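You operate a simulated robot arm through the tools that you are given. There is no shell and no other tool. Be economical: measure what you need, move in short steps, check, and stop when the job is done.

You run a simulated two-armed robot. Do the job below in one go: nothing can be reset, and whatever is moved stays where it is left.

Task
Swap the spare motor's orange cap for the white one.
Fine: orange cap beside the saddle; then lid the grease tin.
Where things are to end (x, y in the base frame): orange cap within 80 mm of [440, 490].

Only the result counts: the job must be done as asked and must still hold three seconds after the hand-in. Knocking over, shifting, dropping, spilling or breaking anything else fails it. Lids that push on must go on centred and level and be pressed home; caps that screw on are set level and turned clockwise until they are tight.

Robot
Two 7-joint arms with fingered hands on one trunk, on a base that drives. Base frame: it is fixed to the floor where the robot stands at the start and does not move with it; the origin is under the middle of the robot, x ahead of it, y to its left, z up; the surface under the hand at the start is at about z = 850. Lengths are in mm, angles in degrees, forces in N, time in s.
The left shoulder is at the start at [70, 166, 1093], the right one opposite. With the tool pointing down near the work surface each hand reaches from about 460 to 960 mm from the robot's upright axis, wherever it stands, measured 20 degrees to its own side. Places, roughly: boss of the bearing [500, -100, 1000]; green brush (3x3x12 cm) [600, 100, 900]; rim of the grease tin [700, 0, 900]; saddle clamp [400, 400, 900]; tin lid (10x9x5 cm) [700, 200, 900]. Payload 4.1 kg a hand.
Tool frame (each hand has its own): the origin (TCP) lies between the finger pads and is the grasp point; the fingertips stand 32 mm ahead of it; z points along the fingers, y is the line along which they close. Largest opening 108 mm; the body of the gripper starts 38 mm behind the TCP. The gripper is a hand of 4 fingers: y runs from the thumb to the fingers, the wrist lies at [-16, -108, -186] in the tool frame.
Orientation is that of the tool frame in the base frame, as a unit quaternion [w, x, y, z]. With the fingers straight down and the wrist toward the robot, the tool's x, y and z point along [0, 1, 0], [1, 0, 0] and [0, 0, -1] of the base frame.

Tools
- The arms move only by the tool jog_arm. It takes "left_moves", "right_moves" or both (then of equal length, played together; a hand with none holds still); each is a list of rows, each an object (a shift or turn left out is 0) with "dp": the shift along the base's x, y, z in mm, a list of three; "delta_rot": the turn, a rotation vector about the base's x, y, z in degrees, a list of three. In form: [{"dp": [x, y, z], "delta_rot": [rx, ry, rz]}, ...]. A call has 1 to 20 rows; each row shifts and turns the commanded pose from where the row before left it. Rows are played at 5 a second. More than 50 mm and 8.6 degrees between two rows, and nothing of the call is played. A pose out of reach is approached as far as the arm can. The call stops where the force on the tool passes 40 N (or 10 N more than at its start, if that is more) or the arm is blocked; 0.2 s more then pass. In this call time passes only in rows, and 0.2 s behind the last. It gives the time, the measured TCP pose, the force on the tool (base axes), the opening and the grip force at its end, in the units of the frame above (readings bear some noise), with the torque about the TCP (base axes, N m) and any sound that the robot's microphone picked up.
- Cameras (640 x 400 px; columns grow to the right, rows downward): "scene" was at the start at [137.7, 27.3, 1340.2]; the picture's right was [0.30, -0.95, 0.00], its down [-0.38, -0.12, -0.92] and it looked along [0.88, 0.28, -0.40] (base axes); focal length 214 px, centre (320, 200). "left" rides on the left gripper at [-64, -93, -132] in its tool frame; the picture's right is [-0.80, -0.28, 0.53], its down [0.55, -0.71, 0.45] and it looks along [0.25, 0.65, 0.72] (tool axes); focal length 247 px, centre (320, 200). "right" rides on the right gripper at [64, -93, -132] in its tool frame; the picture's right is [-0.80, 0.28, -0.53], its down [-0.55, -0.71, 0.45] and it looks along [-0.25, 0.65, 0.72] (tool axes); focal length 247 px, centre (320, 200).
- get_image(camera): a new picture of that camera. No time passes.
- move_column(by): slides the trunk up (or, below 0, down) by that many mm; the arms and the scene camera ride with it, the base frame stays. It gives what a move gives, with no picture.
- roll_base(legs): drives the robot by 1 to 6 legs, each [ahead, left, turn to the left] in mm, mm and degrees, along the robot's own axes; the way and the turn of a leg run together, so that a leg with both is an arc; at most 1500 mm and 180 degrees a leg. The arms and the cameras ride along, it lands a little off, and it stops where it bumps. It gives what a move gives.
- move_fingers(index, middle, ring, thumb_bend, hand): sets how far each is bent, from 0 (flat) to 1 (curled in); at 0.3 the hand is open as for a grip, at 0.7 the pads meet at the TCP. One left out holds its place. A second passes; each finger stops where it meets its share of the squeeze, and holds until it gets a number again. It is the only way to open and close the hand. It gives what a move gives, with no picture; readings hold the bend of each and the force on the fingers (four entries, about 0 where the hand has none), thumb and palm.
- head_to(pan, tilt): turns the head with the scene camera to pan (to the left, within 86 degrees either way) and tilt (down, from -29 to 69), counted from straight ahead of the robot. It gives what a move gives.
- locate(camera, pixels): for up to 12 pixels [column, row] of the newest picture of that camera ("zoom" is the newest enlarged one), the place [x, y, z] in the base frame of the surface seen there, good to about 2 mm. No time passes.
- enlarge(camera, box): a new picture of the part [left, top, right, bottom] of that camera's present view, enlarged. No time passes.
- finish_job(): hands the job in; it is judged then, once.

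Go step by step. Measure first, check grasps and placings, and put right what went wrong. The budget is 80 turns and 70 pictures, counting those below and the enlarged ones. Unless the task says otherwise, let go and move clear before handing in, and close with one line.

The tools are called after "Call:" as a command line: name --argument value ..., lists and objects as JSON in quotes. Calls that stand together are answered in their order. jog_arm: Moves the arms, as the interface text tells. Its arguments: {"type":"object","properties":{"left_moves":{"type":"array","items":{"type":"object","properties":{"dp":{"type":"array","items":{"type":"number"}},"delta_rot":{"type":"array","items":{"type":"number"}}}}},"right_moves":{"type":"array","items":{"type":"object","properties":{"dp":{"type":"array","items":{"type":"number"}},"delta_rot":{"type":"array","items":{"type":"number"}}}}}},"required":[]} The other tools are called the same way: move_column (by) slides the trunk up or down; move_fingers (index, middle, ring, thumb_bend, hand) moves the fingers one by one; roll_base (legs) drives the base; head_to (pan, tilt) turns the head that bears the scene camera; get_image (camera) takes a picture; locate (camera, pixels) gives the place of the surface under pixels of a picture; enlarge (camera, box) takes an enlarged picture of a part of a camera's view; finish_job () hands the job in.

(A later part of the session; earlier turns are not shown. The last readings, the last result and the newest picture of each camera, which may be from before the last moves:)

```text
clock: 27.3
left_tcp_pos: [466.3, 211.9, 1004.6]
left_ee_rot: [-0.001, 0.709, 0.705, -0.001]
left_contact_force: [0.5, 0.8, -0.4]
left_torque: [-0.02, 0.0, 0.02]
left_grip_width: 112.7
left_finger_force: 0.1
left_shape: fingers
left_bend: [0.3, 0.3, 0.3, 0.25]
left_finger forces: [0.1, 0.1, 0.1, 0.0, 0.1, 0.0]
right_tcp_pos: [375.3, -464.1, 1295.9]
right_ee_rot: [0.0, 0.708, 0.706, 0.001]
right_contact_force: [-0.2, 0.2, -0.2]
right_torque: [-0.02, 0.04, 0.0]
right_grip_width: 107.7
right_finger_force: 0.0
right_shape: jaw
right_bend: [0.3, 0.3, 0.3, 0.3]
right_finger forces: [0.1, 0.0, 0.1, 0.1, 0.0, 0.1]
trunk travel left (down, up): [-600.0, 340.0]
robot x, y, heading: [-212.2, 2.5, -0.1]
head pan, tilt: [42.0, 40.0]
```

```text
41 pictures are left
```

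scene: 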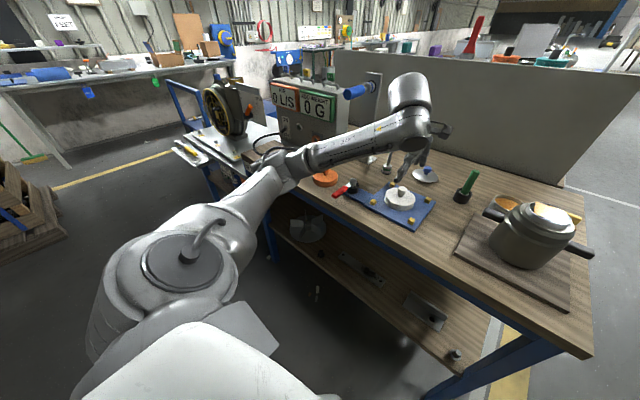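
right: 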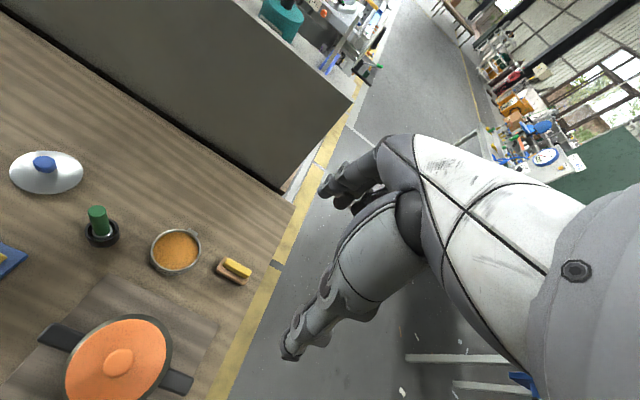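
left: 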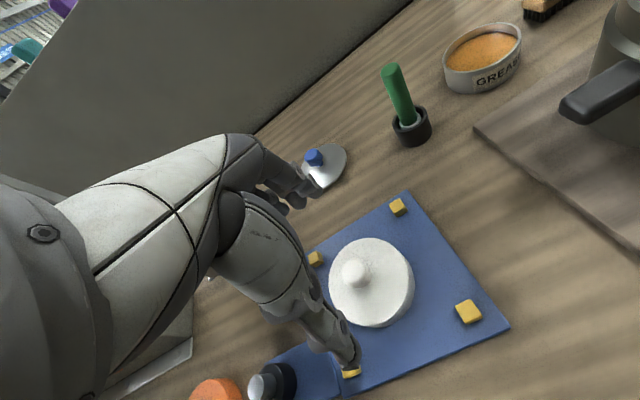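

The orange cap now rests by the clamp (scene (325,178)). The white cap is visible from the left camera at (371,282). I'll measure its rim, its knob, and the orange cap's final spot.

Call:
locate --camera "left" --pixels '[[356, 272], [335, 262], [390, 242], [365, 242], [410, 268], [404, 300], [375, 318], [345, 308], [370, 290], [408, 310], [400, 322], [430, 280]]'

Call:
enlarge --camera "left" --box '[300, 210, 440, 350]'

Call:
locate --camera "scene" --pixels '[[326, 175], [313, 179], [340, 181], [325, 187]]'

```text
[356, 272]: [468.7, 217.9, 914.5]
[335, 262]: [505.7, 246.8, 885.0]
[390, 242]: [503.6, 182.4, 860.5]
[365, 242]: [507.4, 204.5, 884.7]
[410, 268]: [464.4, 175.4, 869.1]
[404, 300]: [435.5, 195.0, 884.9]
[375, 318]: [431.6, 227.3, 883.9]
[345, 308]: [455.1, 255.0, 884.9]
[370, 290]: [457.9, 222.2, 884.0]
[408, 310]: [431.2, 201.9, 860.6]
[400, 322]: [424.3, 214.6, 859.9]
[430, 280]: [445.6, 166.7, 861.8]
```

```text
2.86 times, centred on (370, 280) of left
```

zoom: 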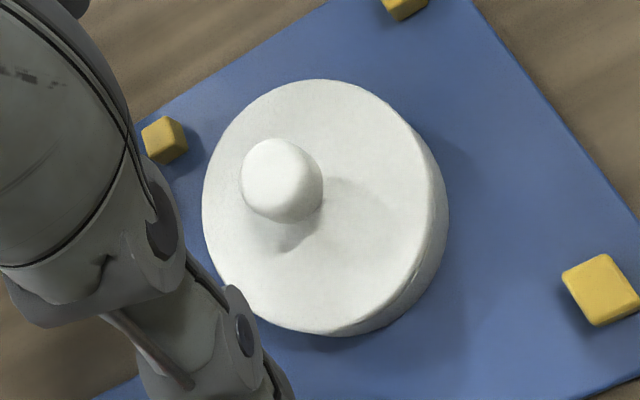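

```text
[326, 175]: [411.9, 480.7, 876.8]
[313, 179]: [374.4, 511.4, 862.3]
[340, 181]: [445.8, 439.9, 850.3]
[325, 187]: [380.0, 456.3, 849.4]
```

Taking clean rim points on the white cap's top from the zoom.

Call:
locate --camera "zoom" --pixels '[[320, 84], [430, 190], [345, 325], [208, 210], [240, 115], [400, 120], [415, 280], [240, 300], [282, 160], [282, 180], [320, 207]]'

```text
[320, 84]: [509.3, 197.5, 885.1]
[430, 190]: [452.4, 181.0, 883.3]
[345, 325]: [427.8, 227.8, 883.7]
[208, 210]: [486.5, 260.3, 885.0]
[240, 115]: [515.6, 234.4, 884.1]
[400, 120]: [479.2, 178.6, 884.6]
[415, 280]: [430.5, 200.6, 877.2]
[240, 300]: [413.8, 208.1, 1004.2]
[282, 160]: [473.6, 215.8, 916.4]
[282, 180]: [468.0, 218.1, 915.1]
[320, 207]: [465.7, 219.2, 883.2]
```

The white cap fits centre (473,219), radius 44, z 861–884.5. Lowering around it to TCP z ≈ 901.

Call:
jog_arm --left_moves '[{"dp": [6.2, 7.1, 0]}, {"dp": [0, 0, -35]}, {"dp": [0, 0, -35]}, {"dp": [0, 0, -20]}, {"dp": [0, 0, -9]}, {"dp": [0, 0, -4]}]'

Call:
get_image --camera "left"

```text
clock: 28.7
left_tcp_pos: [470.3, 220.7, 903.0]
left_ee_rot: [-0.001, 0.709, 0.706, -0.002]
left_contact_force: [-0.6, -0.3, -0.7]
left_torque: [-0.01, 0.03, -0.03]
left_grip_width: 112.4
left_finger_force: 0.0
left_shape: fingers
left_bend: [0.3, 0.3, 0.3, 0.25]
left_finger forces: [0.0, 0.0, 0.1, 0.1, 0.0, 0.0]
right_tcp_pos: [374.7, -465.1, 1295.4]
right_ee_rot: [-0.001, 0.708, 0.706, 0.001]
right_contact_force: [0.5, -0.2, 0.4]
right_torque: [0.04, -0.03, -0.01]
right_grip_width: 107.5
right_finger_force: 0.0
right_shape: jaw
right_bend: [0.3, 0.3, 0.3, 0.3]
right_finger forces: [0.1, 0.0, 0.1, 0.0, 0.0, 0.0]
trunk travel left (down, up): [-600.0, 340.0]
robot x, y, heading: [-210.4, -0.1, -0.1]
head pan, tilt: [42.0, 40.0]
```

```text
39 pictures are left
```

left: 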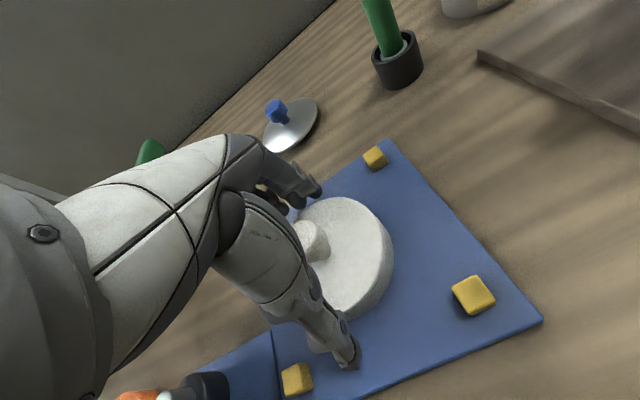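

The hand is well placed around the white cap. Closing the fingers.

Call:
move_fingers --hand "left" --index 0.55 --middle 0.55 --ring 0.55 --thumb_bend 0.5

Call:
get_image --camera "left"

```text
clock: 29.7
left_tcp_pos: [471.2, 221.3, 903.6]
left_ee_rot: [0.0, 0.708, 0.706, -0.001]
left_contact_force: [0.6, -0.1, 2.5]
left_torque: [0.0, -0.15, 0.01]
left_grip_width: 88.2
left_finger_force: 16.1
left_shape: fingers
left_bend: [0.47, 0.48, 0.51, 0.34]
left_finger forces: [7.0, 6.2, 2.7, 0.1, 15.2, 0.1]
right_tcp_pos: [375.0, -464.1, 1294.8]
right_ee_rot: [-0.001, 0.709, 0.706, 0.0]
right_contact_force: [0.2, 0.0, -0.6]
right_torque: [0.0, -0.01, 0.03]
right_grip_width: 107.6
right_finger_force: 0.1
right_shape: jaw
right_bend: [0.3, 0.3, 0.3, 0.3]
right_finger forces: [0.0, 0.0, 0.1, 0.0, 0.0, 0.1]
trunk travel left (down, up): [-600.0, 340.0]
robot x, y, heading: [-210.7, 0.5, 0.1]
head pan, tilt: [42.0, 40.0]
```

```text
38 pictures are left
```

left: 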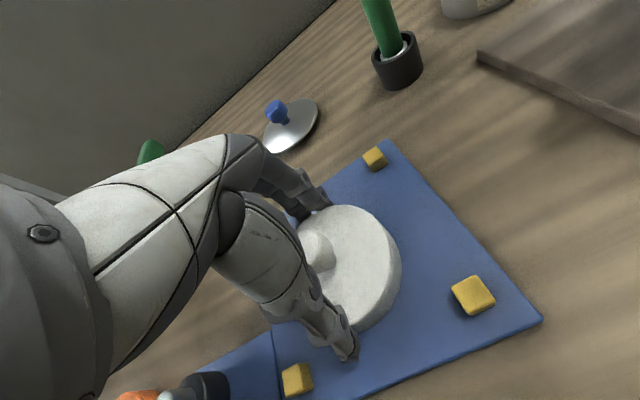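

Gripped at 88 mm with 16 N. Squeezing a touch more, then lifting slowly.

Call:
move_fingers --hand "left" --index 0.62 --middle 0.62 --ring 0.62 --thumb_bend 0.6

Call:
jog_arm --left_moves '[{"dp": [0, 0, 3]}, {"dp": [0, 0, 5]}, {"dp": [0, 0, 10]}, {"dp": [0, 0, 15]}]'

Call:
get_image --camera "left"

```text
clock: 30.7
left_tcp_pos: [472.3, 219.7, 902.9]
left_ee_rot: [-0.002, 0.708, 0.706, -0.001]
left_contact_force: [-0.4, 0.1, 0.3]
left_torque: [0.0, -0.04, -0.01]
left_grip_width: 87.5
left_finger_force: 18.1
left_shape: fingers
left_bend: [0.52, 0.53, 0.57, 0.31]
left_finger forces: [7.9, 6.9, 4.2, 0.1, 17.6, 0.0]
right_tcp_pos: [375.3, -464.6, 1296.0]
right_ee_rot: [-0.001, 0.708, 0.706, 0.001]
right_contact_force: [-0.7, -0.1, 0.8]
right_torque: [0.0, -0.01, 0.01]
right_grip_width: 107.7
right_finger_force: 0.1
right_shape: jaw
right_bend: [0.3, 0.3, 0.3, 0.3]
right_finger forces: [0.1, 0.1, 0.1, 0.0, 0.0, 0.0]
trunk travel left (down, up): [-600.0, 340.0]
robot x, y, heading: [-211.5, 3.9, -0.2]
head pan, tilt: [42.0, 40.0]
```

```text
clock: 31.7
left_tcp_pos: [471.1, 219.6, 937.5]
left_ee_rot: [0.0, 0.709, 0.706, -0.002]
left_contact_force: [-0.4, -0.4, -0.9]
left_torque: [0.05, 0.0, 0.04]
left_grip_width: 87.4
left_finger_force: 18.0
left_shape: fingers
left_bend: [0.52, 0.53, 0.57, 0.31]
left_finger forces: [8.0, 6.6, 4.0, 0.0, 17.7, 0.0]
right_tcp_pos: [374.3, -463.9, 1295.6]
right_ee_rot: [-0.001, 0.708, 0.706, 0.0]
right_contact_force: [0.6, 0.5, -0.1]
right_torque: [0.01, -0.02, -0.03]
right_grip_width: 107.9
right_finger_force: 0.0
right_shape: jaw
right_bend: [0.3, 0.3, 0.3, 0.3]
right_finger forces: [0.0, 0.0, 0.0, 0.0, 0.0, 0.0]
trunk travel left (down, up): [-600.0, 340.0]
robot x, y, heading: [-209.1, -0.8, -0.1]
head pan, tilt: [42.0, 40.0]
```

```text
37 pictures are left
```

left: 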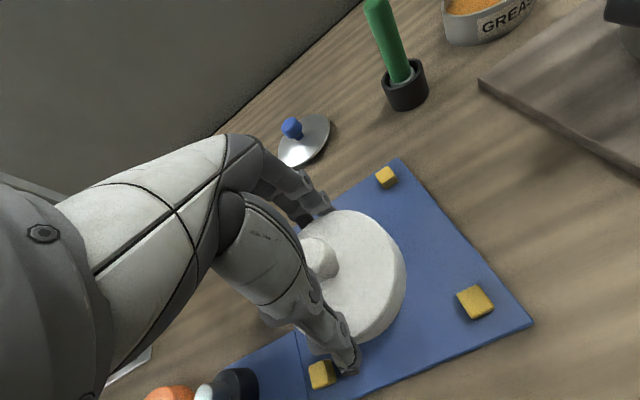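

The white cap is lifted. I'll measure its tilt and centre relative to the hand.

Call:
enlarge --camera "left" --box '[280, 190, 430, 360]'

Call:
locate --camera "left" --pixels '[[345, 213], [375, 222], [392, 245], [398, 275], [388, 310], [365, 337], [360, 270], [335, 300], [322, 255], [350, 320]]'

```text
2.35 times, centred on (355, 275) of left
```

zoom: 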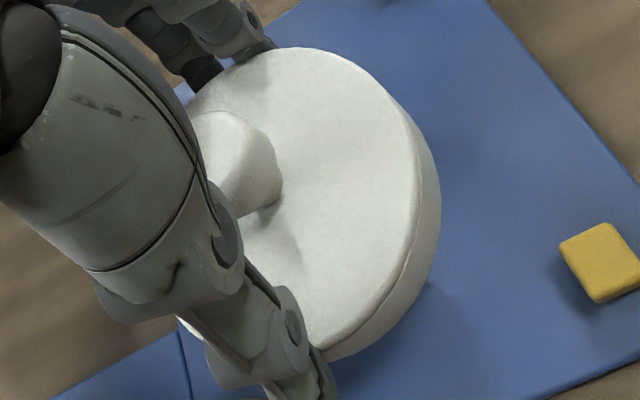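

```text
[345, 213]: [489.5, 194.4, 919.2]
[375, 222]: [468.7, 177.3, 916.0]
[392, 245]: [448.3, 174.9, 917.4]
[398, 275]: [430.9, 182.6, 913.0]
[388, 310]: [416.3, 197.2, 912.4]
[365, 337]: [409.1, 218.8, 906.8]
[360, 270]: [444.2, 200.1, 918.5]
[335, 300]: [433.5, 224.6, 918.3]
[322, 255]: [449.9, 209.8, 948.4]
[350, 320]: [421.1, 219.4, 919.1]
```

The cap is level (top 918–919 all over), with its centre at about (454,218), which is 17 mm thumb-side of the TCP. I'll raise it and carry it above the neck so the cap centre lies over (480,-86).

Call:
jog_arm --left_moves '[{"dp": [0, 0, 40]}, {"dp": [0, 0, 40]}, {"dp": [0, 0, 40]}, {"dp": [0, 0, 30]}, {"dp": [4, -44, 0]}, {"dp": [4, -44, 0]}, {"dp": [4, -44, 0]}, {"dp": [4, -44, 0]}, {"dp": [4, -44, 0]}, {"dp": [3, -44, 0]}, {"dp": [3, -40, 0]}]'

Call:
head_to --pan -5 --tilt 35

Call:
get_image --camera "left"

Call:
get_image --camera "scene"

```text
clock: 34.1
left_tcp_pos: [495.3, -86.1, 1087.2]
left_ee_rot: [-0.001, 0.708, 0.706, 0.0]
left_contact_force: [0.6, -0.6, 0.1]
left_torque: [0.02, -0.04, -0.03]
left_grip_width: 87.3
left_finger_force: 17.8
left_shape: fingers
left_bend: [0.52, 0.53, 0.57, 0.31]
left_finger forces: [8.1, 6.6, 4.0, 0.0, 17.1, 0.0]
right_tcp_pos: [374.3, -465.9, 1295.2]
right_ee_rot: [-0.001, 0.709, 0.706, 0.001]
right_contact_force: [0.2, -1.3, -0.3]
right_torque: [0.02, 0.03, 0.0]
right_grip_width: 107.4
right_finger_force: 0.1
right_shape: jaw
right_bend: [0.3, 0.3, 0.3, 0.3]
right_finger forces: [0.0, 0.0, 0.0, 0.0, 0.1, 0.1]
trunk travel left (down, up): [-600.0, 340.0]
robot x, y, heading: [-208.3, -2.3, -0.2]
head pan, tilt: [42.0, 40.0]
```

```text
clock: 35.3
left_tcp_pos: [494.5, -82.3, 1087.0]
left_ee_rot: [-0.001, 0.709, 0.706, 0.0]
left_contact_force: [-0.2, -0.4, 0.4]
left_torque: [-0.03, -0.01, -0.02]
left_grip_width: 87.2
left_finger_force: 17.6
left_shape: fingers
left_bend: [0.52, 0.53, 0.57, 0.31]
left_finger forces: [8.0, 6.7, 3.9, 0.0, 17.1, 0.0]
right_tcp_pos: [375.9, -463.7, 1294.8]
right_ee_rot: [-0.001, 0.708, 0.706, 0.001]
right_contact_force: [0.4, 0.4, -0.6]
right_torque: [0.0, 0.0, 0.02]
right_grip_width: 107.5
right_finger_force: 0.0
right_shape: jaw
right_bend: [0.3, 0.3, 0.3, 0.3]
right_finger forces: [0.0, 0.0, 0.0, 0.0, 0.1, 0.0]
trunk travel left (down, up): [-600.0, 340.0]
robot x, y, heading: [-211.0, 1.8, 0.1]
head pan, tilt: [-5.0, 35.0]
```

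```text
35 pictures are left
```

left: 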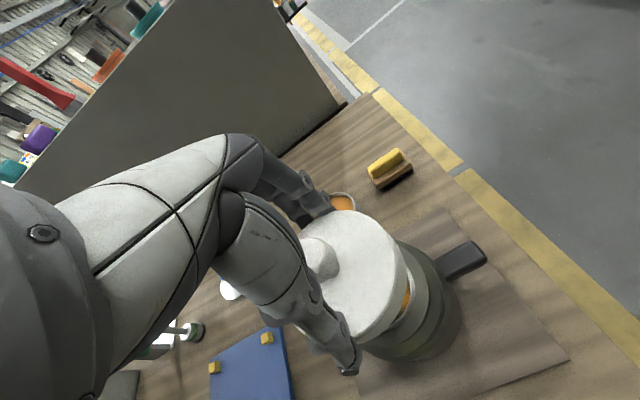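

```text
34 pictures are left
```

scene: 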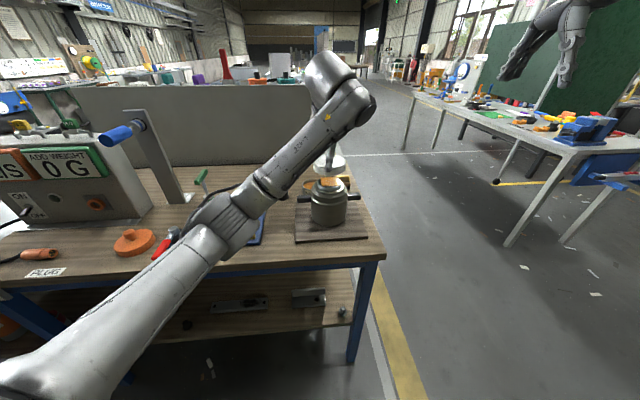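

The cap hovers over the neck. I'll zoom to measure both centres for a precise alignment.

Call:
enlarge --camera "scene" --box '[290, 140, 370, 240]'

Call:
locate --camera "left" --pixels '[[348, 216], [378, 222], [395, 245], [402, 272], [392, 306], [368, 338], [360, 270], [340, 300], [358, 320], [410, 305], [415, 280], [420, 320]]'

```text
4.00 times, centred on (330, 190) of scene
```

zoom: 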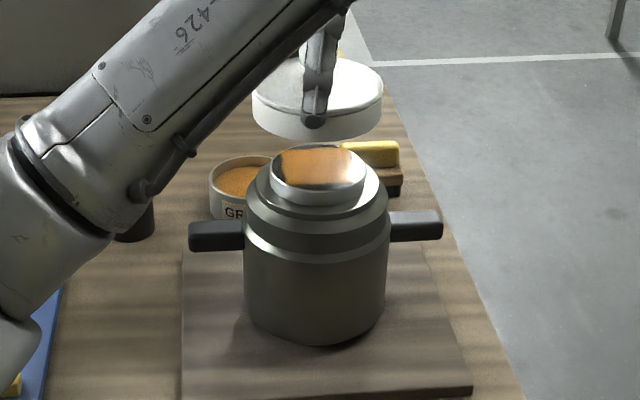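

```text
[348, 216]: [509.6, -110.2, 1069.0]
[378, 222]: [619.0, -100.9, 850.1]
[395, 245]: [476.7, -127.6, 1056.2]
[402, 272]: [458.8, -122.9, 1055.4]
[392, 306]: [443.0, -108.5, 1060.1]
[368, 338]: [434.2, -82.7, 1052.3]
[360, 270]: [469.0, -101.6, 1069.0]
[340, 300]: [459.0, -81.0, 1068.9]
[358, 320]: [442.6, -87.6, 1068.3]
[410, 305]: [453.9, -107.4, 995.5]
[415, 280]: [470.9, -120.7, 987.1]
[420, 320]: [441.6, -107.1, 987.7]
```

The cap centre is at about (478.2,-83.6). Now the neck's outline from the zoom.

Call:
locate --camera "zoom" --pixels '[[272, 190], [280, 195], [300, 204], [317, 206], [335, 204], [355, 195], [363, 188], [248, 200], [262, 218], [317, 232], [372, 215], [388, 195]]'

Call:
locate --camera "left" --pixels '[[405, 258], [412, 270], [412, 290], [406, 308], [395, 325], [445, 285], [455, 320], [425, 290]]'

```text
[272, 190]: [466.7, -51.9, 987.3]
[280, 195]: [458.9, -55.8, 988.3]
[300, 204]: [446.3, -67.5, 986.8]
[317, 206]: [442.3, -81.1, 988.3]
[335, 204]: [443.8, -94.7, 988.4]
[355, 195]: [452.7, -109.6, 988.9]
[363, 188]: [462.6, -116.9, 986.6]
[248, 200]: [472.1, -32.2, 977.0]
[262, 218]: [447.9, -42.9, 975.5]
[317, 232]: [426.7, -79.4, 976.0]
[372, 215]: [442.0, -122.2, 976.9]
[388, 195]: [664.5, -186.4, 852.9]
```

```text
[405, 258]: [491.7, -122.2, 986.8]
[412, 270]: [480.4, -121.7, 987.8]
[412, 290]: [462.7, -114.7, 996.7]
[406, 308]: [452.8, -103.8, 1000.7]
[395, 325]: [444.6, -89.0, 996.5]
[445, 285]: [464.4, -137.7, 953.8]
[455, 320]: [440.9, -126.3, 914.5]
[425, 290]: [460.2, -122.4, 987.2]
```

The neck is at (478.5,-84.5) and the cap at (478.2,-83.6). I'll shift 1 mm and lower slowly onto the neck.

Call:
jog_arm --left_moves '[{"dp": [0.3, -1, -10]}, {"dp": [0, 0, -15]}, {"dp": [0, 0, -10]}, {"dp": [0, 0, -4]}, {"dp": [0, 0, -3]}, {"dp": [0, 0, -3]}, {"dp": [0, 0, -2]}, {"dp": [0, 0, -2]}]'

Call:
get_image --camera "left"

Call:
enlarge --camera "scene" --box '[290, 140, 370, 240]'

```text
clock: 37.1
left_tcp_pos: [497.7, -84.5, 1037.8]
left_ee_rot: [-0.001, 0.708, 0.706, -0.002]
left_contact_force: [-0.3, 0.6, -0.4]
left_torque: [-0.03, -0.03, 0.03]
left_grip_width: 87.1
left_finger_force: 17.9
left_shape: fingers
left_bend: [0.52, 0.53, 0.57, 0.31]
left_finger forces: [8.0, 6.8, 3.8, 0.0, 17.0, 0.0]
right_tcp_pos: [375.5, -464.9, 1295.4]
right_ee_rot: [-0.001, 0.709, 0.706, 0.0]
right_contact_force: [-0.4, -0.1, -0.3]
right_torque: [0.02, -0.04, 0.04]
right_grip_width: 107.7
right_finger_force: 0.1
right_shape: jaw
right_bend: [0.3, 0.3, 0.3, 0.3]
right_finger forces: [0.0, 0.0, 0.0, 0.0, 0.1, 0.1]
trunk travel left (down, up): [-600.0, 340.0]
robot x, y, heading: [-210.4, 0.5, -0.2]
head pan, tilt: [-5.0, 35.0]
```

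```text
32 pictures are left
```

left: 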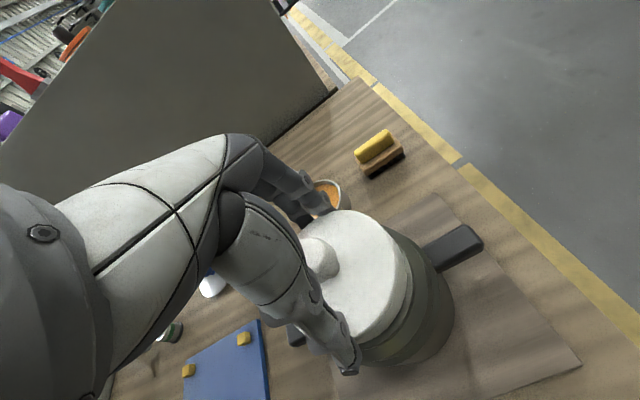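

```text
4.00 times, centred on (330, 190) of scene
```

zoom: 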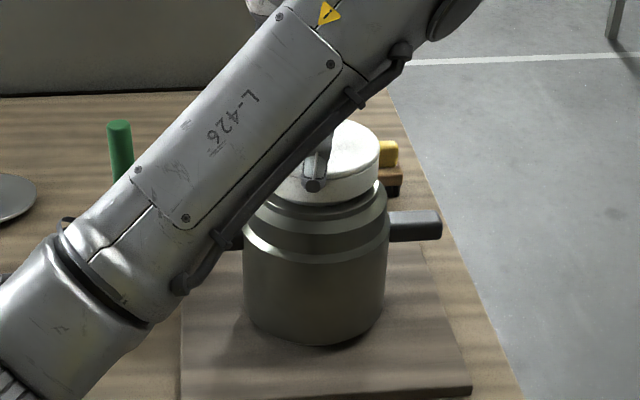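

No contact force yet, and the skirt is already around the neck (cap top ≈ 1019). Continuing down in 2 mm steps until it seats.

Call:
jog_arm --left_moves '[{"dp": [0, 0, -2]}, {"dp": [0, 0, -2]}, {"dp": [0, 0, -2]}, {"dp": [0, 0, -1]}, {"dp": [0, 0, -1]}]'

Call:
get_image --camera "left"

Call:
locate --camera "left" --pixels '[[360, 270], [340, 300], [358, 320], [350, 225], [380, 260], [408, 285]]'

```text
clock: 38.3
left_tcp_pos: [496.6, -85.2, 1030.5]
left_ee_rot: [-0.001, 0.709, 0.705, 0.001]
left_contact_force: [-0.2, -0.9, 6.5]
left_torque: [0.03, 0.09, 0.07]
left_grip_width: 87.2
left_finger_force: 19.1
left_shape: fingers
left_bend: [0.53, 0.54, 0.58, 0.3]
left_finger forces: [8.3, 6.6, 3.7, 0.0, 18.5, 0.1]
right_tcp_pos: [374.1, -464.5, 1295.7]
right_ee_rot: [-0.001, 0.709, 0.705, 0.0]
right_contact_force: [0.0, 0.5, -0.2]
right_torque: [-0.01, -0.01, 0.01]
right_grip_width: 107.8
right_finger_force: 0.0
right_shape: jaw
right_bend: [0.3, 0.3, 0.3, 0.3]
right_finger forces: [0.1, 0.0, 0.1, 0.0, 0.0, 0.0]
trunk travel left (down, up): [-600.0, 340.0]
robot x, y, heading: [-210.7, 1.8, -0.3]
head pan, tilt: [-5.0, 35.0]
```

```text
30 pictures are left
```

left: 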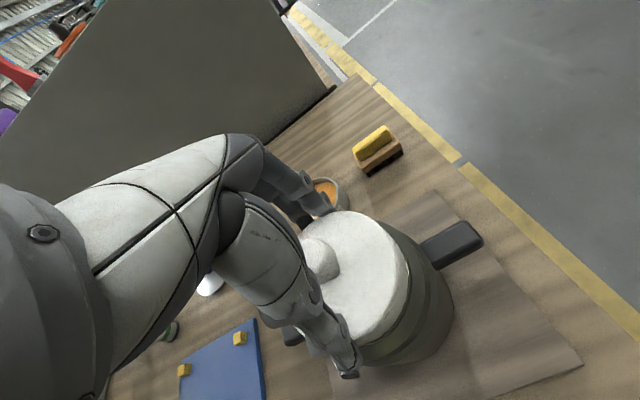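

```text
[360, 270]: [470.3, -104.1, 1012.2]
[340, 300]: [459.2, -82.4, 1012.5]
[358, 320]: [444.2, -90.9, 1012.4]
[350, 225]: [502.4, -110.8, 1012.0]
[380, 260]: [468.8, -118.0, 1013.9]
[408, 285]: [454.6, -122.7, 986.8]
```

The cap is seated: top level at 1012, matching the orange cap's height, with contact at 6.5 N. I'll release, rise, and then press it home from above on the knob.

Call:
move_fingers --hand "left" --index 0.4 --middle 0.4 --ring 0.4 --thumb_bend 0.2

Call:
jog_arm --left_moves '[{"dp": [-8, 0, 5]}, {"dp": [0, 0, 15]}, {"dp": [0, 0, 40]}, {"dp": [0, 0, 40]}]'

Call:
move_fingers --hand "left" --index 0.7 --middle 0.7 --ring 0.7 --thumb_bend 0.7

Call:
get_image --camera "left"

Call:
enlarge --camera "scene" --box '[290, 120, 370, 220]'

```text
clock: 39.3
left_tcp_pos: [497.1, -84.1, 1027.5]
left_ee_rot: [-0.001, 0.709, 0.705, -0.001]
left_contact_force: [-1.1, 0.0, 0.4]
left_torque: [-0.01, 0.0, 0.0]
left_grip_width: 106.0
left_finger_force: 0.1
left_shape: fingers
left_bend: [0.4, 0.4, 0.4, 0.18]
left_finger forces: [0.1, 0.1, 0.0, 0.1, 0.9, 0.0]
right_tcp_pos: [374.8, -464.6, 1295.3]
right_ee_rot: [-0.001, 0.708, 0.706, 0.0]
right_contact_force: [0.0, -0.1, -0.3]
right_torque: [0.02, 0.0, 0.0]
right_grip_width: 107.8
right_finger_force: 0.0
right_shape: jaw
right_bend: [0.3, 0.3, 0.3, 0.3]
right_finger forces: [0.0, 0.0, 0.0, 0.1, 0.0, 0.1]
trunk travel left (down, up): [-600.0, 340.0]
robot x, y, heading: [-208.8, -0.2, -0.3]
head pan, tilt: [-5.0, 35.0]
```

```text
clock: 40.3
left_tcp_pos: [487.5, -83.9, 1132.6]
left_ee_rot: [-0.002, 0.708, 0.706, -0.001]
left_contact_force: [-0.3, 0.0, -0.7]
left_torque: [0.01, 0.0, 0.0]
left_grip_width: 104.6
left_finger_force: 0.1
left_shape: fingers
left_bend: [0.4, 0.4, 0.4, 0.2]
left_finger forces: [0.0, 0.1, 0.0, 0.0, 0.1, 0.0]
right_tcp_pos: [374.2, -464.8, 1294.7]
right_ee_rot: [0.0, 0.708, 0.706, 0.0]
right_contact_force: [0.1, 0.4, -0.2]
right_torque: [-0.01, -0.03, 0.01]
right_grip_width: 107.6
right_finger_force: 0.1
right_shape: jaw
right_bend: [0.3, 0.3, 0.3, 0.3]
right_finger forces: [0.0, 0.0, 0.1, 0.1, 0.0, 0.0]
trunk travel left (down, up): [-600.0, 340.0]
robot x, y, heading: [-205.6, 1.5, -0.2]
head pan, tilt: [-5.0, 35.0]
```

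```text
clock: 41.3
left_tcp_pos: [488.6, -83.1, 1131.9]
left_ee_rot: [-0.002, 0.709, 0.706, -0.001]
left_contact_force: [-0.5, 0.3, -0.5]
left_torque: [0.0, 0.01, 0.05]
left_grip_width: 3.4
left_finger_force: 0.1
left_shape: fingers
left_bend: [0.7, 0.7, 0.7, 0.7]
left_finger forces: [0.0, 0.0, 0.0, 0.0, 0.0, 0.0]
right_tcp_pos: [374.5, -464.6, 1295.0]
right_ee_rot: [0.0, 0.708, 0.706, 0.0]
right_contact_force: [-0.4, -0.2, 0.5]
right_torque: [0.02, -0.02, 0.0]
right_grip_width: 107.4
right_finger_force: 0.2
right_shape: jaw
right_bend: [0.3, 0.3, 0.3, 0.3]
right_finger forces: [0.0, 0.0, 0.1, 0.1, 0.0, 0.0]
trunk travel left (down, up): [-600.0, 340.0]
robot x, y, heading: [-212.7, 1.8, -0.0]
head pan, tilt: [-5.0, 35.0]
```

```text
29 pictures are left
```

left: 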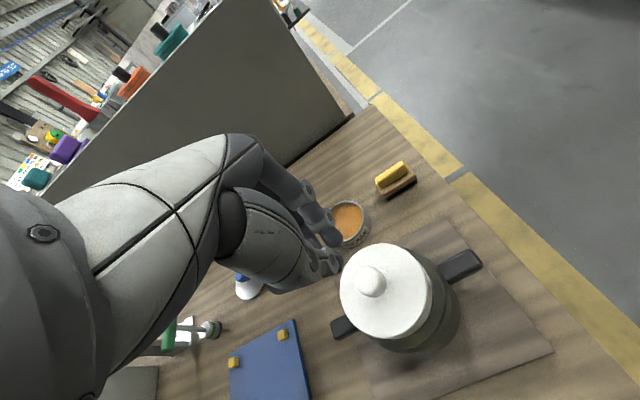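

```text
4.00 times, centred on (330, 170) of scene
```

zoom: 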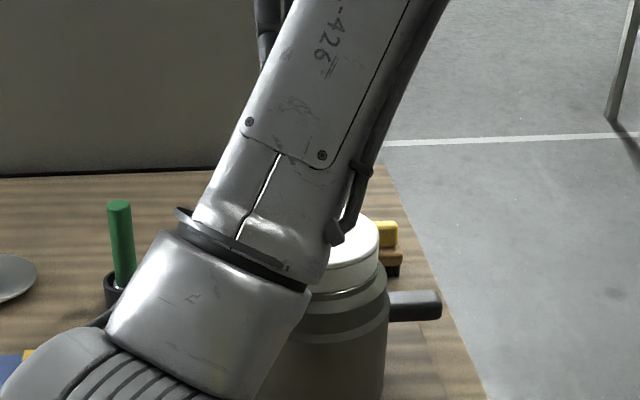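

The cap sits level and the hand is closed above it. I'll locate the knob and the fingertips so I can press on centre.

Call:
locate --camera "left" --pixels '[[369, 280], [343, 275], [395, 250], [425, 290], [390, 330], [360, 315], [333, 262], [335, 238], [325, 265]]'

```text
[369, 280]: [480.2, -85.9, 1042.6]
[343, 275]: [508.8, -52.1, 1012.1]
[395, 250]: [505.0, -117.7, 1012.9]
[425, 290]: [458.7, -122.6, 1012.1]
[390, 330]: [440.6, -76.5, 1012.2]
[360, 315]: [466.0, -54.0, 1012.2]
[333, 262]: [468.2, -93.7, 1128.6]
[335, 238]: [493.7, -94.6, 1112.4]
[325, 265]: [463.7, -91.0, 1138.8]
```

The knob is at (480,-86), top about 1045. Aligning the closed fingertips over it and pressing down in small steps.

Call:
jog_arm --left_moves '[{"dp": [-6, -2, -15]}, {"dp": [0, 0, -15]}, {"dp": [0, 0, -8]}, {"dp": [0, 0, -3]}, {"dp": [0, 0, -3]}, {"dp": [0, 0, -3]}, {"dp": [0, 0, -3]}]'

Call:
get_image --camera "left"

```text
clock: 42.9
left_tcp_pos: [484.2, -86.1, 1079.7]
left_ee_rot: [-0.001, 0.708, 0.706, -0.002]
left_contact_force: [1.1, 0.3, 0.2]
left_torque: [-0.04, -0.01, -0.01]
left_grip_width: 3.6
left_finger_force: 0.1
left_shape: fingers
left_bend: [0.7, 0.7, 0.7, 0.7]
left_finger forces: [0.1, 0.0, 0.0, 0.0, 0.0, 0.1]
right_tcp_pos: [374.5, -463.4, 1295.4]
right_ee_rot: [-0.001, 0.708, 0.706, 0.0]
right_contact_force: [0.0, -0.7, 0.5]
right_torque: [-0.03, 0.02, -0.04]
right_grip_width: 107.6
right_finger_force: 0.2
right_shape: jaw
right_bend: [0.3, 0.3, 0.3, 0.3]
right_finger forces: [0.0, 0.0, 0.0, 0.0, 0.1, 0.0]
trunk travel left (down, up): [-600.0, 340.0]
robot x, y, heading: [-213.2, -2.7, -0.1]
head pan, tilt: [-5.0, 35.0]
```

```text
27 pictures are left
```

left: 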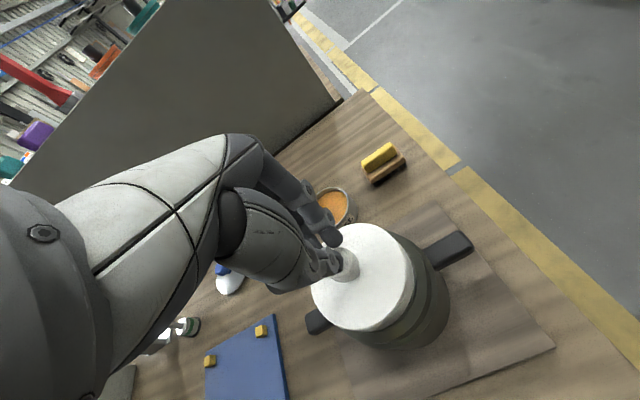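

The fingertips are over the knob with no contact yet. Pressing down further.

Call:
jog_arm --left_moves '[{"dp": [-3, 0, -3]}, {"dp": [0, 0, -3]}, {"dp": [0, 0, -2]}, {"dp": [0, 0, -2]}, {"dp": [0, 0, -2]}]'

```text
clock: 44.0
left_tcp_pos: [478.3, -86.8, 1076.7]
left_ee_rot: [0.006, 0.708, 0.706, 0.003]
left_contact_force: [-3.6, 1.3, 19.2]
left_torque: [0.02, 0.38, -0.03]
left_grip_width: 3.7
left_finger_force: 9.3
left_shape: fingers
left_bend: [0.7, 0.7, 0.7, 0.7]
left_finger forces: [0.0, 0.1, 0.0, 0.1, 19.2, 0.1]
right_tcp_pos: [372.8, -464.0, 1296.1]
right_ee_rot: [0.001, 0.708, 0.706, 0.001]
right_contact_force: [-0.2, 0.1, -1.1]
right_torque: [-0.01, -0.01, 0.05]
right_grip_width: 107.6
right_finger_force: 0.2
right_shape: jaw
right_bend: [0.3, 0.3, 0.3, 0.3]
right_finger forces: [0.0, 0.0, 0.0, 0.0, 0.1, 0.0]
trunk travel left (down, up): [-600.0, 340.0]
robot x, y, heading: [-207.1, 3.1, -0.3]
head pan, tilt: [-5.0, 35.0]
stopped in row 5 (left hand): the force on the tool passed its limit at 43 N (the readings are from after the stop); the commanded pose is now the measured one
```

It took 43 N on the knob without moving, so it's home. Rising, and checking the cap's height and level.

Call:
jog_arm --left_moves '[{"dp": [0, 0, 10]}, {"dp": [0, 0, 30]}, {"dp": [10, 35, 10]}, {"dp": [10, 45, 0]}]'

Call:
get_image --camera "left"

Call:
enlarge --camera "scene" --box '[260, 120, 380, 240]'

Call:
locate --camera "zoom" --pixels '[[400, 190], [360, 200], [435, 210], [400, 240]]'

```text
clock: 45.0
left_tcp_pos: [500.6, -5.4, 1124.4]
left_ee_rot: [0.004, 0.708, 0.706, 0.001]
left_contact_force: [0.5, -0.4, 0.9]
left_torque: [-0.02, -0.01, -0.01]
left_grip_width: 3.0
left_finger_force: 0.0
left_shape: fingers
left_bend: [0.7, 0.7, 0.7, 0.7]
left_finger forces: [0.1, 0.0, 0.0, 0.0, 0.1, 0.1]
right_tcp_pos: [377.2, -463.0, 1296.1]
right_ee_rot: [0.0, 0.708, 0.706, 0.0]
right_contact_force: [-0.5, 0.3, 0.6]
right_torque: [0.01, -0.04, 0.01]
right_grip_width: 107.7
right_finger_force: 0.1
right_shape: jaw
right_bend: [0.3, 0.3, 0.3, 0.3]
right_finger forces: [0.0, 0.1, 0.0, 0.0, 0.1, 0.0]
trunk travel left (down, up): [-600.0, 340.0]
robot x, y, heading: [-209.5, -2.9, -0.1]
head pan, tilt: [-5.0, 35.0]
```

```text
26 pictures are left
```

left: 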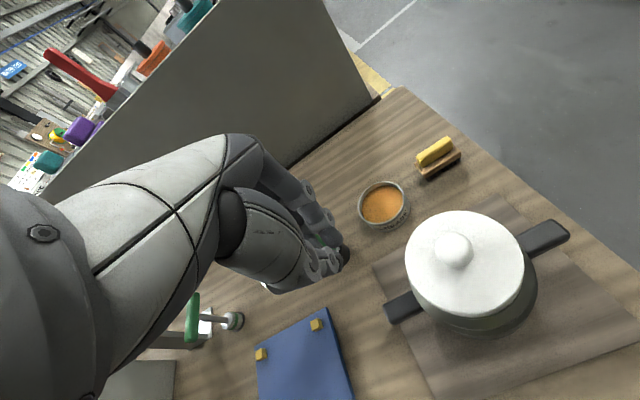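

```text
3.33 times, centred on (320, 180) of scene
```

zoom: 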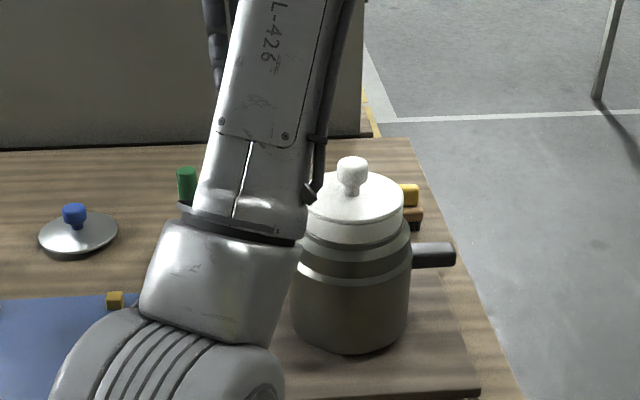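

```text
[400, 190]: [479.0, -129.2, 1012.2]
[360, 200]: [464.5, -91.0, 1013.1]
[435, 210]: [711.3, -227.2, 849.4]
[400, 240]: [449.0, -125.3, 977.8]
```

The motor's white cap is on, level at 1012, and undisturbed. Next is the tin: I'll open the hand and move it above the tin lid for a close look.

Call:
move_fingers --hand "left" --index 0.3 --middle 0.3 --ring 0.3 --thumb_bend 0.3

Call:
locate --camera "left" --pixels '[[384, 204], [360, 195], [384, 182], [407, 188], [408, 210], [390, 227], [366, 222], [375, 185], [400, 222]]'

Call:
jog_arm --left_moves '[{"dp": [30, 35, 0]}, {"dp": [30, 35, 0]}, {"dp": [30, 35, 0]}, {"dp": [30, 35, -10]}, {"dp": [25, 35, -20]}, {"dp": [20, 35, -30]}, {"dp": [0, 0, -30]}]'

Call:
get_image --camera "left"

```text
clock: 46.0
left_tcp_pos: [499.8, -8.2, 1124.2]
left_ee_rot: [0.003, 0.708, 0.707, 0.003]
left_contact_force: [0.9, 0.3, 0.4]
left_torque: [-0.01, 0.02, 0.04]
left_grip_width: 108.3
left_finger_force: 0.2
left_shape: fingers
left_bend: [0.3, 0.3, 0.3, 0.3]
left_finger forces: [0.0, 0.1, 0.1, 0.0, 0.0, 0.1]
right_tcp_pos: [375.5, -464.1, 1295.6]
right_ee_rot: [0.0, 0.708, 0.706, 0.001]
right_contact_force: [0.0, 1.0, 0.3]
right_torque: [0.01, 0.03, -0.01]
right_grip_width: 107.7
right_finger_force: 0.1
right_shape: jaw
right_bend: [0.3, 0.3, 0.3, 0.3]
right_finger forces: [0.0, 0.0, 0.1, 0.0, 0.1, 0.1]
trunk travel left (down, up): [-600.0, 340.0]
robot x, y, heading: [-209.5, 2.2, -0.1]
head pan, tilt: [-5.0, 35.0]
```

```text
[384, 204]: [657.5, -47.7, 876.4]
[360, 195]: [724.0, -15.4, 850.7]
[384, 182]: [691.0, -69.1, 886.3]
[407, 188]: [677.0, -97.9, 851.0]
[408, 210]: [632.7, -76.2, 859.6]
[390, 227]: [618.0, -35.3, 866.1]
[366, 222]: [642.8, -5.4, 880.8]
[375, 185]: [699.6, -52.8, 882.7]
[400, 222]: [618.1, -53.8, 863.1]
```

```text
refused: row 6 steps farther than a row can; nothing moved
```

```text
24 pictures are left
```

left: 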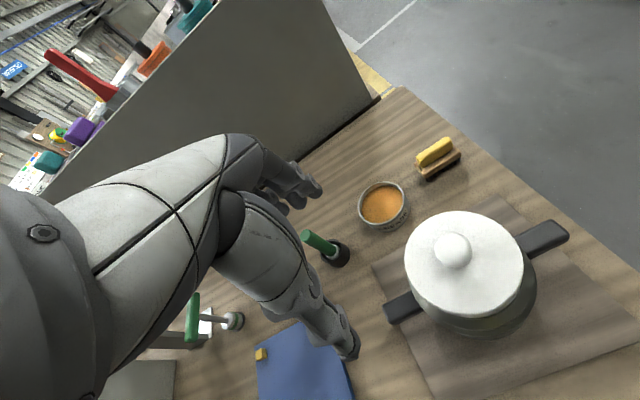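

One row was too long, so I'll split it. While here I'll zoom in on the tin from the present pose.

Call:
enlarge --camera "left" --box '[345, 170, 425, 240]'

Call:
jog_arm --left_moves '[{"dp": [30, 35, 0]}, {"dp": [30, 35, 0]}, {"dp": [30, 35, 0]}, {"dp": [30, 35, -10]}, {"dp": [25, 35, -15]}, {"dp": [20, 35, -15]}, {"dp": [0, 10, -40]}]'

Call:
get_image --camera "left"

```text
5.71 times, centred on (385, 205) of left
```

zoom: 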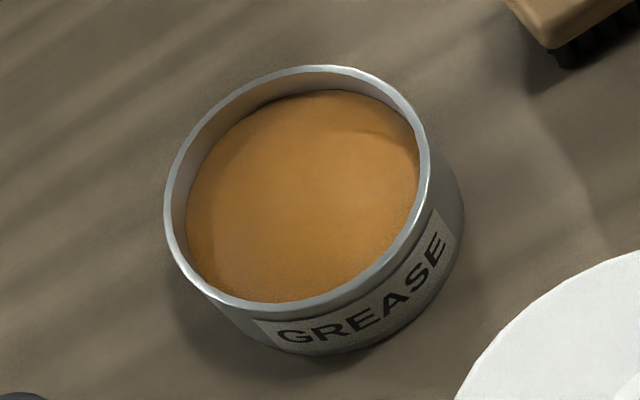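

```text
clock: 47.6
left_tcp_pos: [666.6, 214.0, 1043.7]
left_ee_rot: [0.003, 0.709, 0.705, 0.002]
left_contact_force: [0.5, 0.3, 0.1]
left_torque: [0.01, 0.03, 0.0]
left_grip_width: 108.2
left_finger_force: 0.0
left_shape: fingers
left_bend: [0.3, 0.3, 0.3, 0.3]
left_finger forces: [0.1, 0.1, 0.0, 0.0, 0.0, 0.0]
right_tcp_pos: [376.3, -463.6, 1294.9]
right_ee_rot: [-0.001, 0.708, 0.706, 0.0]
right_contact_force: [-0.1, 0.0, -0.5]
right_torque: [0.0, 0.0, -0.02]
right_grip_width: 107.8
right_finger_force: 0.1
right_shape: jaw
right_bend: [0.3, 0.3, 0.3, 0.3]
right_finger forces: [0.0, 0.0, 0.0, 0.0, 0.1, 0.0]
trunk travel left (down, up): [-600.0, 340.0]
robot x, y, heading: [-205.8, -1.9, -0.2]
head pan, tilt: [-5.0, 35.0]
```

```text
22 pictures are left
```

left: 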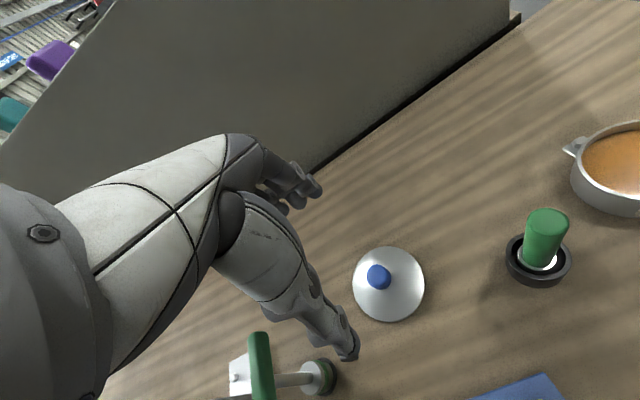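

The lid is visible at (388,284), and the tin has a small ear at (573,147). I'll zoom in on the lid and on the tin ear.

Call:
enlarge --camera "left" --box '[335, 235, 445, 335]'

Call:
locate --camera "zoom" --pixels '[[255, 240], [310, 65], [470, 120], [518, 250], [430, 440], [300, 490], [120, 380], [105, 220], [350, 290], [200, 290], [320, 215], [180, 120]]'

Call:
locate --camera "left" --pixels '[[575, 147], [587, 142], [582, 160], [590, 185], [610, 200], [630, 208], [605, 132], [635, 122]]'

```text
4.00 times, centred on (390, 285) of left
```

zoom: 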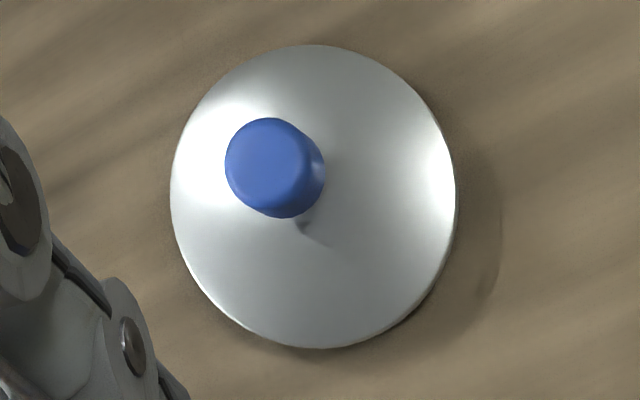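

```text
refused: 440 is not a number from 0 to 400
```

```text
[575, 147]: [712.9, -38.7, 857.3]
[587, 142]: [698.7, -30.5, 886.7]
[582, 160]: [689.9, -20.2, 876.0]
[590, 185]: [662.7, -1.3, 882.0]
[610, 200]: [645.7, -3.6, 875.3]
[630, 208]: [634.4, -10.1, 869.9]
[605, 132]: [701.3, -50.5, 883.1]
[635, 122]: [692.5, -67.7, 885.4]
```

Now locating points on the lid in valid range.

Call:
locate --camera "zoom" --pixels '[[268, 160], [320, 50], [415, 95], [450, 190], [425, 285], [330, 342], [225, 310], [176, 220], [190, 120], [300, 230], [380, 200], [245, 170]]'

Call:
enlarge --camera "scene" --box '[240, 130, 380, 220]'

```text
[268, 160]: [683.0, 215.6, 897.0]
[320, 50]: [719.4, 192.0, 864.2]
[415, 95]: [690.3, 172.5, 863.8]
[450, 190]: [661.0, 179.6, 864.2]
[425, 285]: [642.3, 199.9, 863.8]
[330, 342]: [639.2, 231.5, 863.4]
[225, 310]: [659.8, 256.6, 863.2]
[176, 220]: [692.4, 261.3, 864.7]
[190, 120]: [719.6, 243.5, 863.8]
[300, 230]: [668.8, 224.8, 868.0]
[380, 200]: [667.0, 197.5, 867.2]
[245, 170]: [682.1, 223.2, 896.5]
```

```text
4.44 times, centred on (310, 175) of scene
```

zoom: 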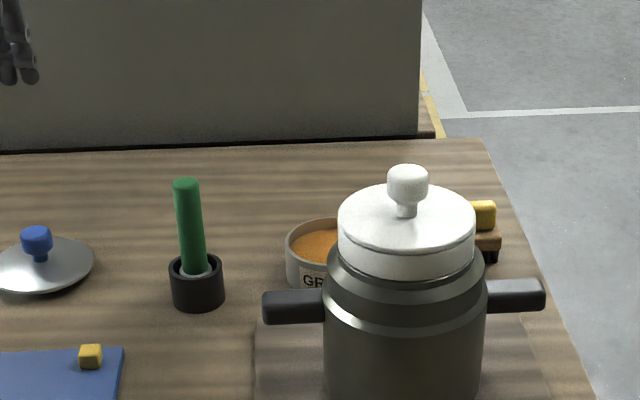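

The lid rim is at z 864, centred (682.5,217.5), radius 45. Before gripping I need the tin's centre and the ear's position, so I'll shift toward the tin for a close view.

Call:
jog_arm --left_moves '[{"dp": [-5, -45, 0]}, {"dp": [-5, -45, 0]}, {"dp": [-5, -45, 0]}, {"dp": [0, -45, 0]}]'

Call:
enlarge --camera "left" --box '[330, 190, 530, 330]'

```text
clock: 48.6
left_tcp_pos: [649.6, 32.3, 1045.0]
left_ee_rot: [0.003, 0.708, 0.707, 0.003]
left_contact_force: [0.2, 0.2, 0.0]
left_torque: [0.05, 0.02, -0.02]
left_grip_width: 108.4
left_finger_force: 0.0
left_shape: fingers
left_bend: [0.3, 0.3, 0.3, 0.3]
left_finger forces: [0.0, 0.0, 0.0, 0.0, 0.0, 0.1]
right_tcp_pos: [375.2, -466.7, 1295.3]
right_ee_rot: [-0.001, 0.708, 0.706, 0.0]
right_contact_force: [0.2, -1.0, -0.3]
right_torque: [-0.01, 0.01, 0.01]
right_grip_width: 107.8
right_finger_force: 0.0
right_shape: jaw
right_bend: [0.3, 0.3, 0.3, 0.3]
right_finger forces: [0.0, 0.0, 0.1, 0.0, 0.1, 0.0]
trunk travel left (down, up): [-600.0, 340.0]
robot x, y, heading: [-207.9, 0.8, -0.3]
head pan, tilt: [-5.0, 35.0]
```

```text
2.86 times, centred on (430, 260) of left
```

zoom: 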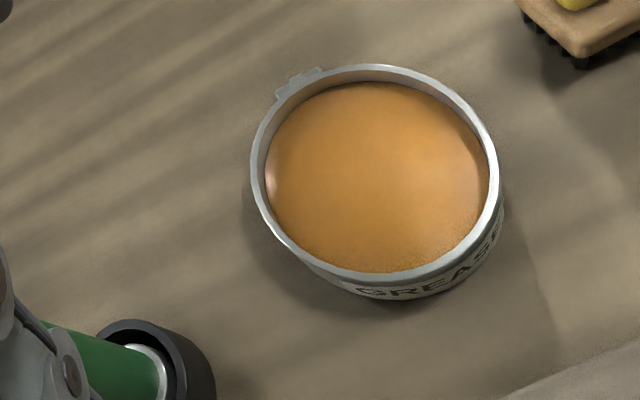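

The tin is well seen here; its ear is a small hinge tab at (300,82) in the zoom. Locating rim points, the ear and the brush.

Call:
locate --camera "zoom" --pixels '[[375, 68], [440, 86], [488, 140], [493, 195], [455, 252], [390, 277], [320, 262], [270, 215], [255, 160], [285, 105], [303, 78], [285, 90]]'

Call:
locate --camera "zoom" --pixels '[[575, 45], [530, 10], [380, 180], [310, 75], [370, 288], [590, 60]]'

```text
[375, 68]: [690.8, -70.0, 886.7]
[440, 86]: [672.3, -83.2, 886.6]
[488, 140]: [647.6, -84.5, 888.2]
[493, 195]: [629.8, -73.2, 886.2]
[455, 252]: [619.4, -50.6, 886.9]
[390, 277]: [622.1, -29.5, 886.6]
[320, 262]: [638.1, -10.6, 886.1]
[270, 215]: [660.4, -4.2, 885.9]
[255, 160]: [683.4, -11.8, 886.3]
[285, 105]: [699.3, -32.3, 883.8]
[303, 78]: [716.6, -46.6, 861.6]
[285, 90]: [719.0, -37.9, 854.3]
```

```text
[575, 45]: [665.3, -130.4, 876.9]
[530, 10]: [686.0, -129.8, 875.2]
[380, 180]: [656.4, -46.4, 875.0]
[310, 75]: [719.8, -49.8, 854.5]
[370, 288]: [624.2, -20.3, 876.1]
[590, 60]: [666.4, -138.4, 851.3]
```

The tin is centred at (660,-45), outer radius 41, rim z 886.5. The ear points along +x, where my middle finger would come down, so I'll check its height.

Call:
enlarge --camera "left" --box '[400, 205, 450, 245]'

Call:
locate --camera "zoom" --pixels '[[110, 150], [130, 140], [150, 130], [170, 120], [190, 110], [210, 105], [140, 160], [120, 170], [100, 175], [160, 145], [180, 135], [220, 115]]'

```text
10.00 times, centred on (425, 225) of left
```

zoom: 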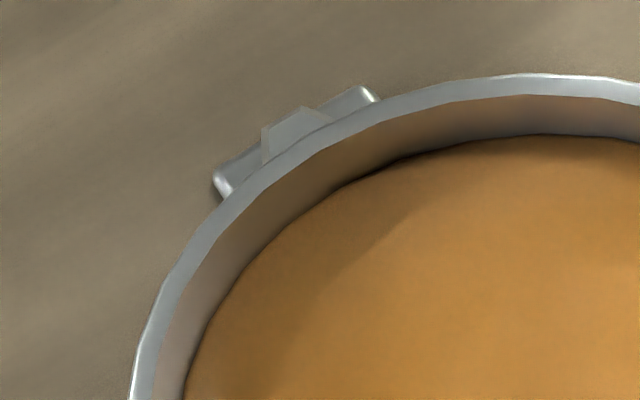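

```text
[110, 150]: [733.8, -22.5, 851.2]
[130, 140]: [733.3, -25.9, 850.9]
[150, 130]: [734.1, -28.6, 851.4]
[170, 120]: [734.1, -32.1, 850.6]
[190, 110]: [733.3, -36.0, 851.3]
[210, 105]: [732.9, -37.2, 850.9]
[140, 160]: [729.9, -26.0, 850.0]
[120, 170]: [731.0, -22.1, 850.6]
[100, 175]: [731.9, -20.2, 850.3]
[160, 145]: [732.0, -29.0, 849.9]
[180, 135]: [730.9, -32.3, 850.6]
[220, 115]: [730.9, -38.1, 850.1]
```

The tab is a small hinge-like clip at (220–375, 90–190). Locating it directly.

Call:
locate --camera "zoom" --pixels '[[290, 130], [310, 118], [360, 98], [340, 108], [230, 180], [245, 165], [275, 140], [222, 185], [400, 105], [250, 195]]'

```text
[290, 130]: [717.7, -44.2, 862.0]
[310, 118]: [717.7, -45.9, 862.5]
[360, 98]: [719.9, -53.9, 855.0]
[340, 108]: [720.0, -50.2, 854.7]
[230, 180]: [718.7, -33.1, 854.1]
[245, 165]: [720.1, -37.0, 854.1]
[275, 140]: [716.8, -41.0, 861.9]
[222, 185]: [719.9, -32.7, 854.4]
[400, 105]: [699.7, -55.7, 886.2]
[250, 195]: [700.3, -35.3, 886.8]
```

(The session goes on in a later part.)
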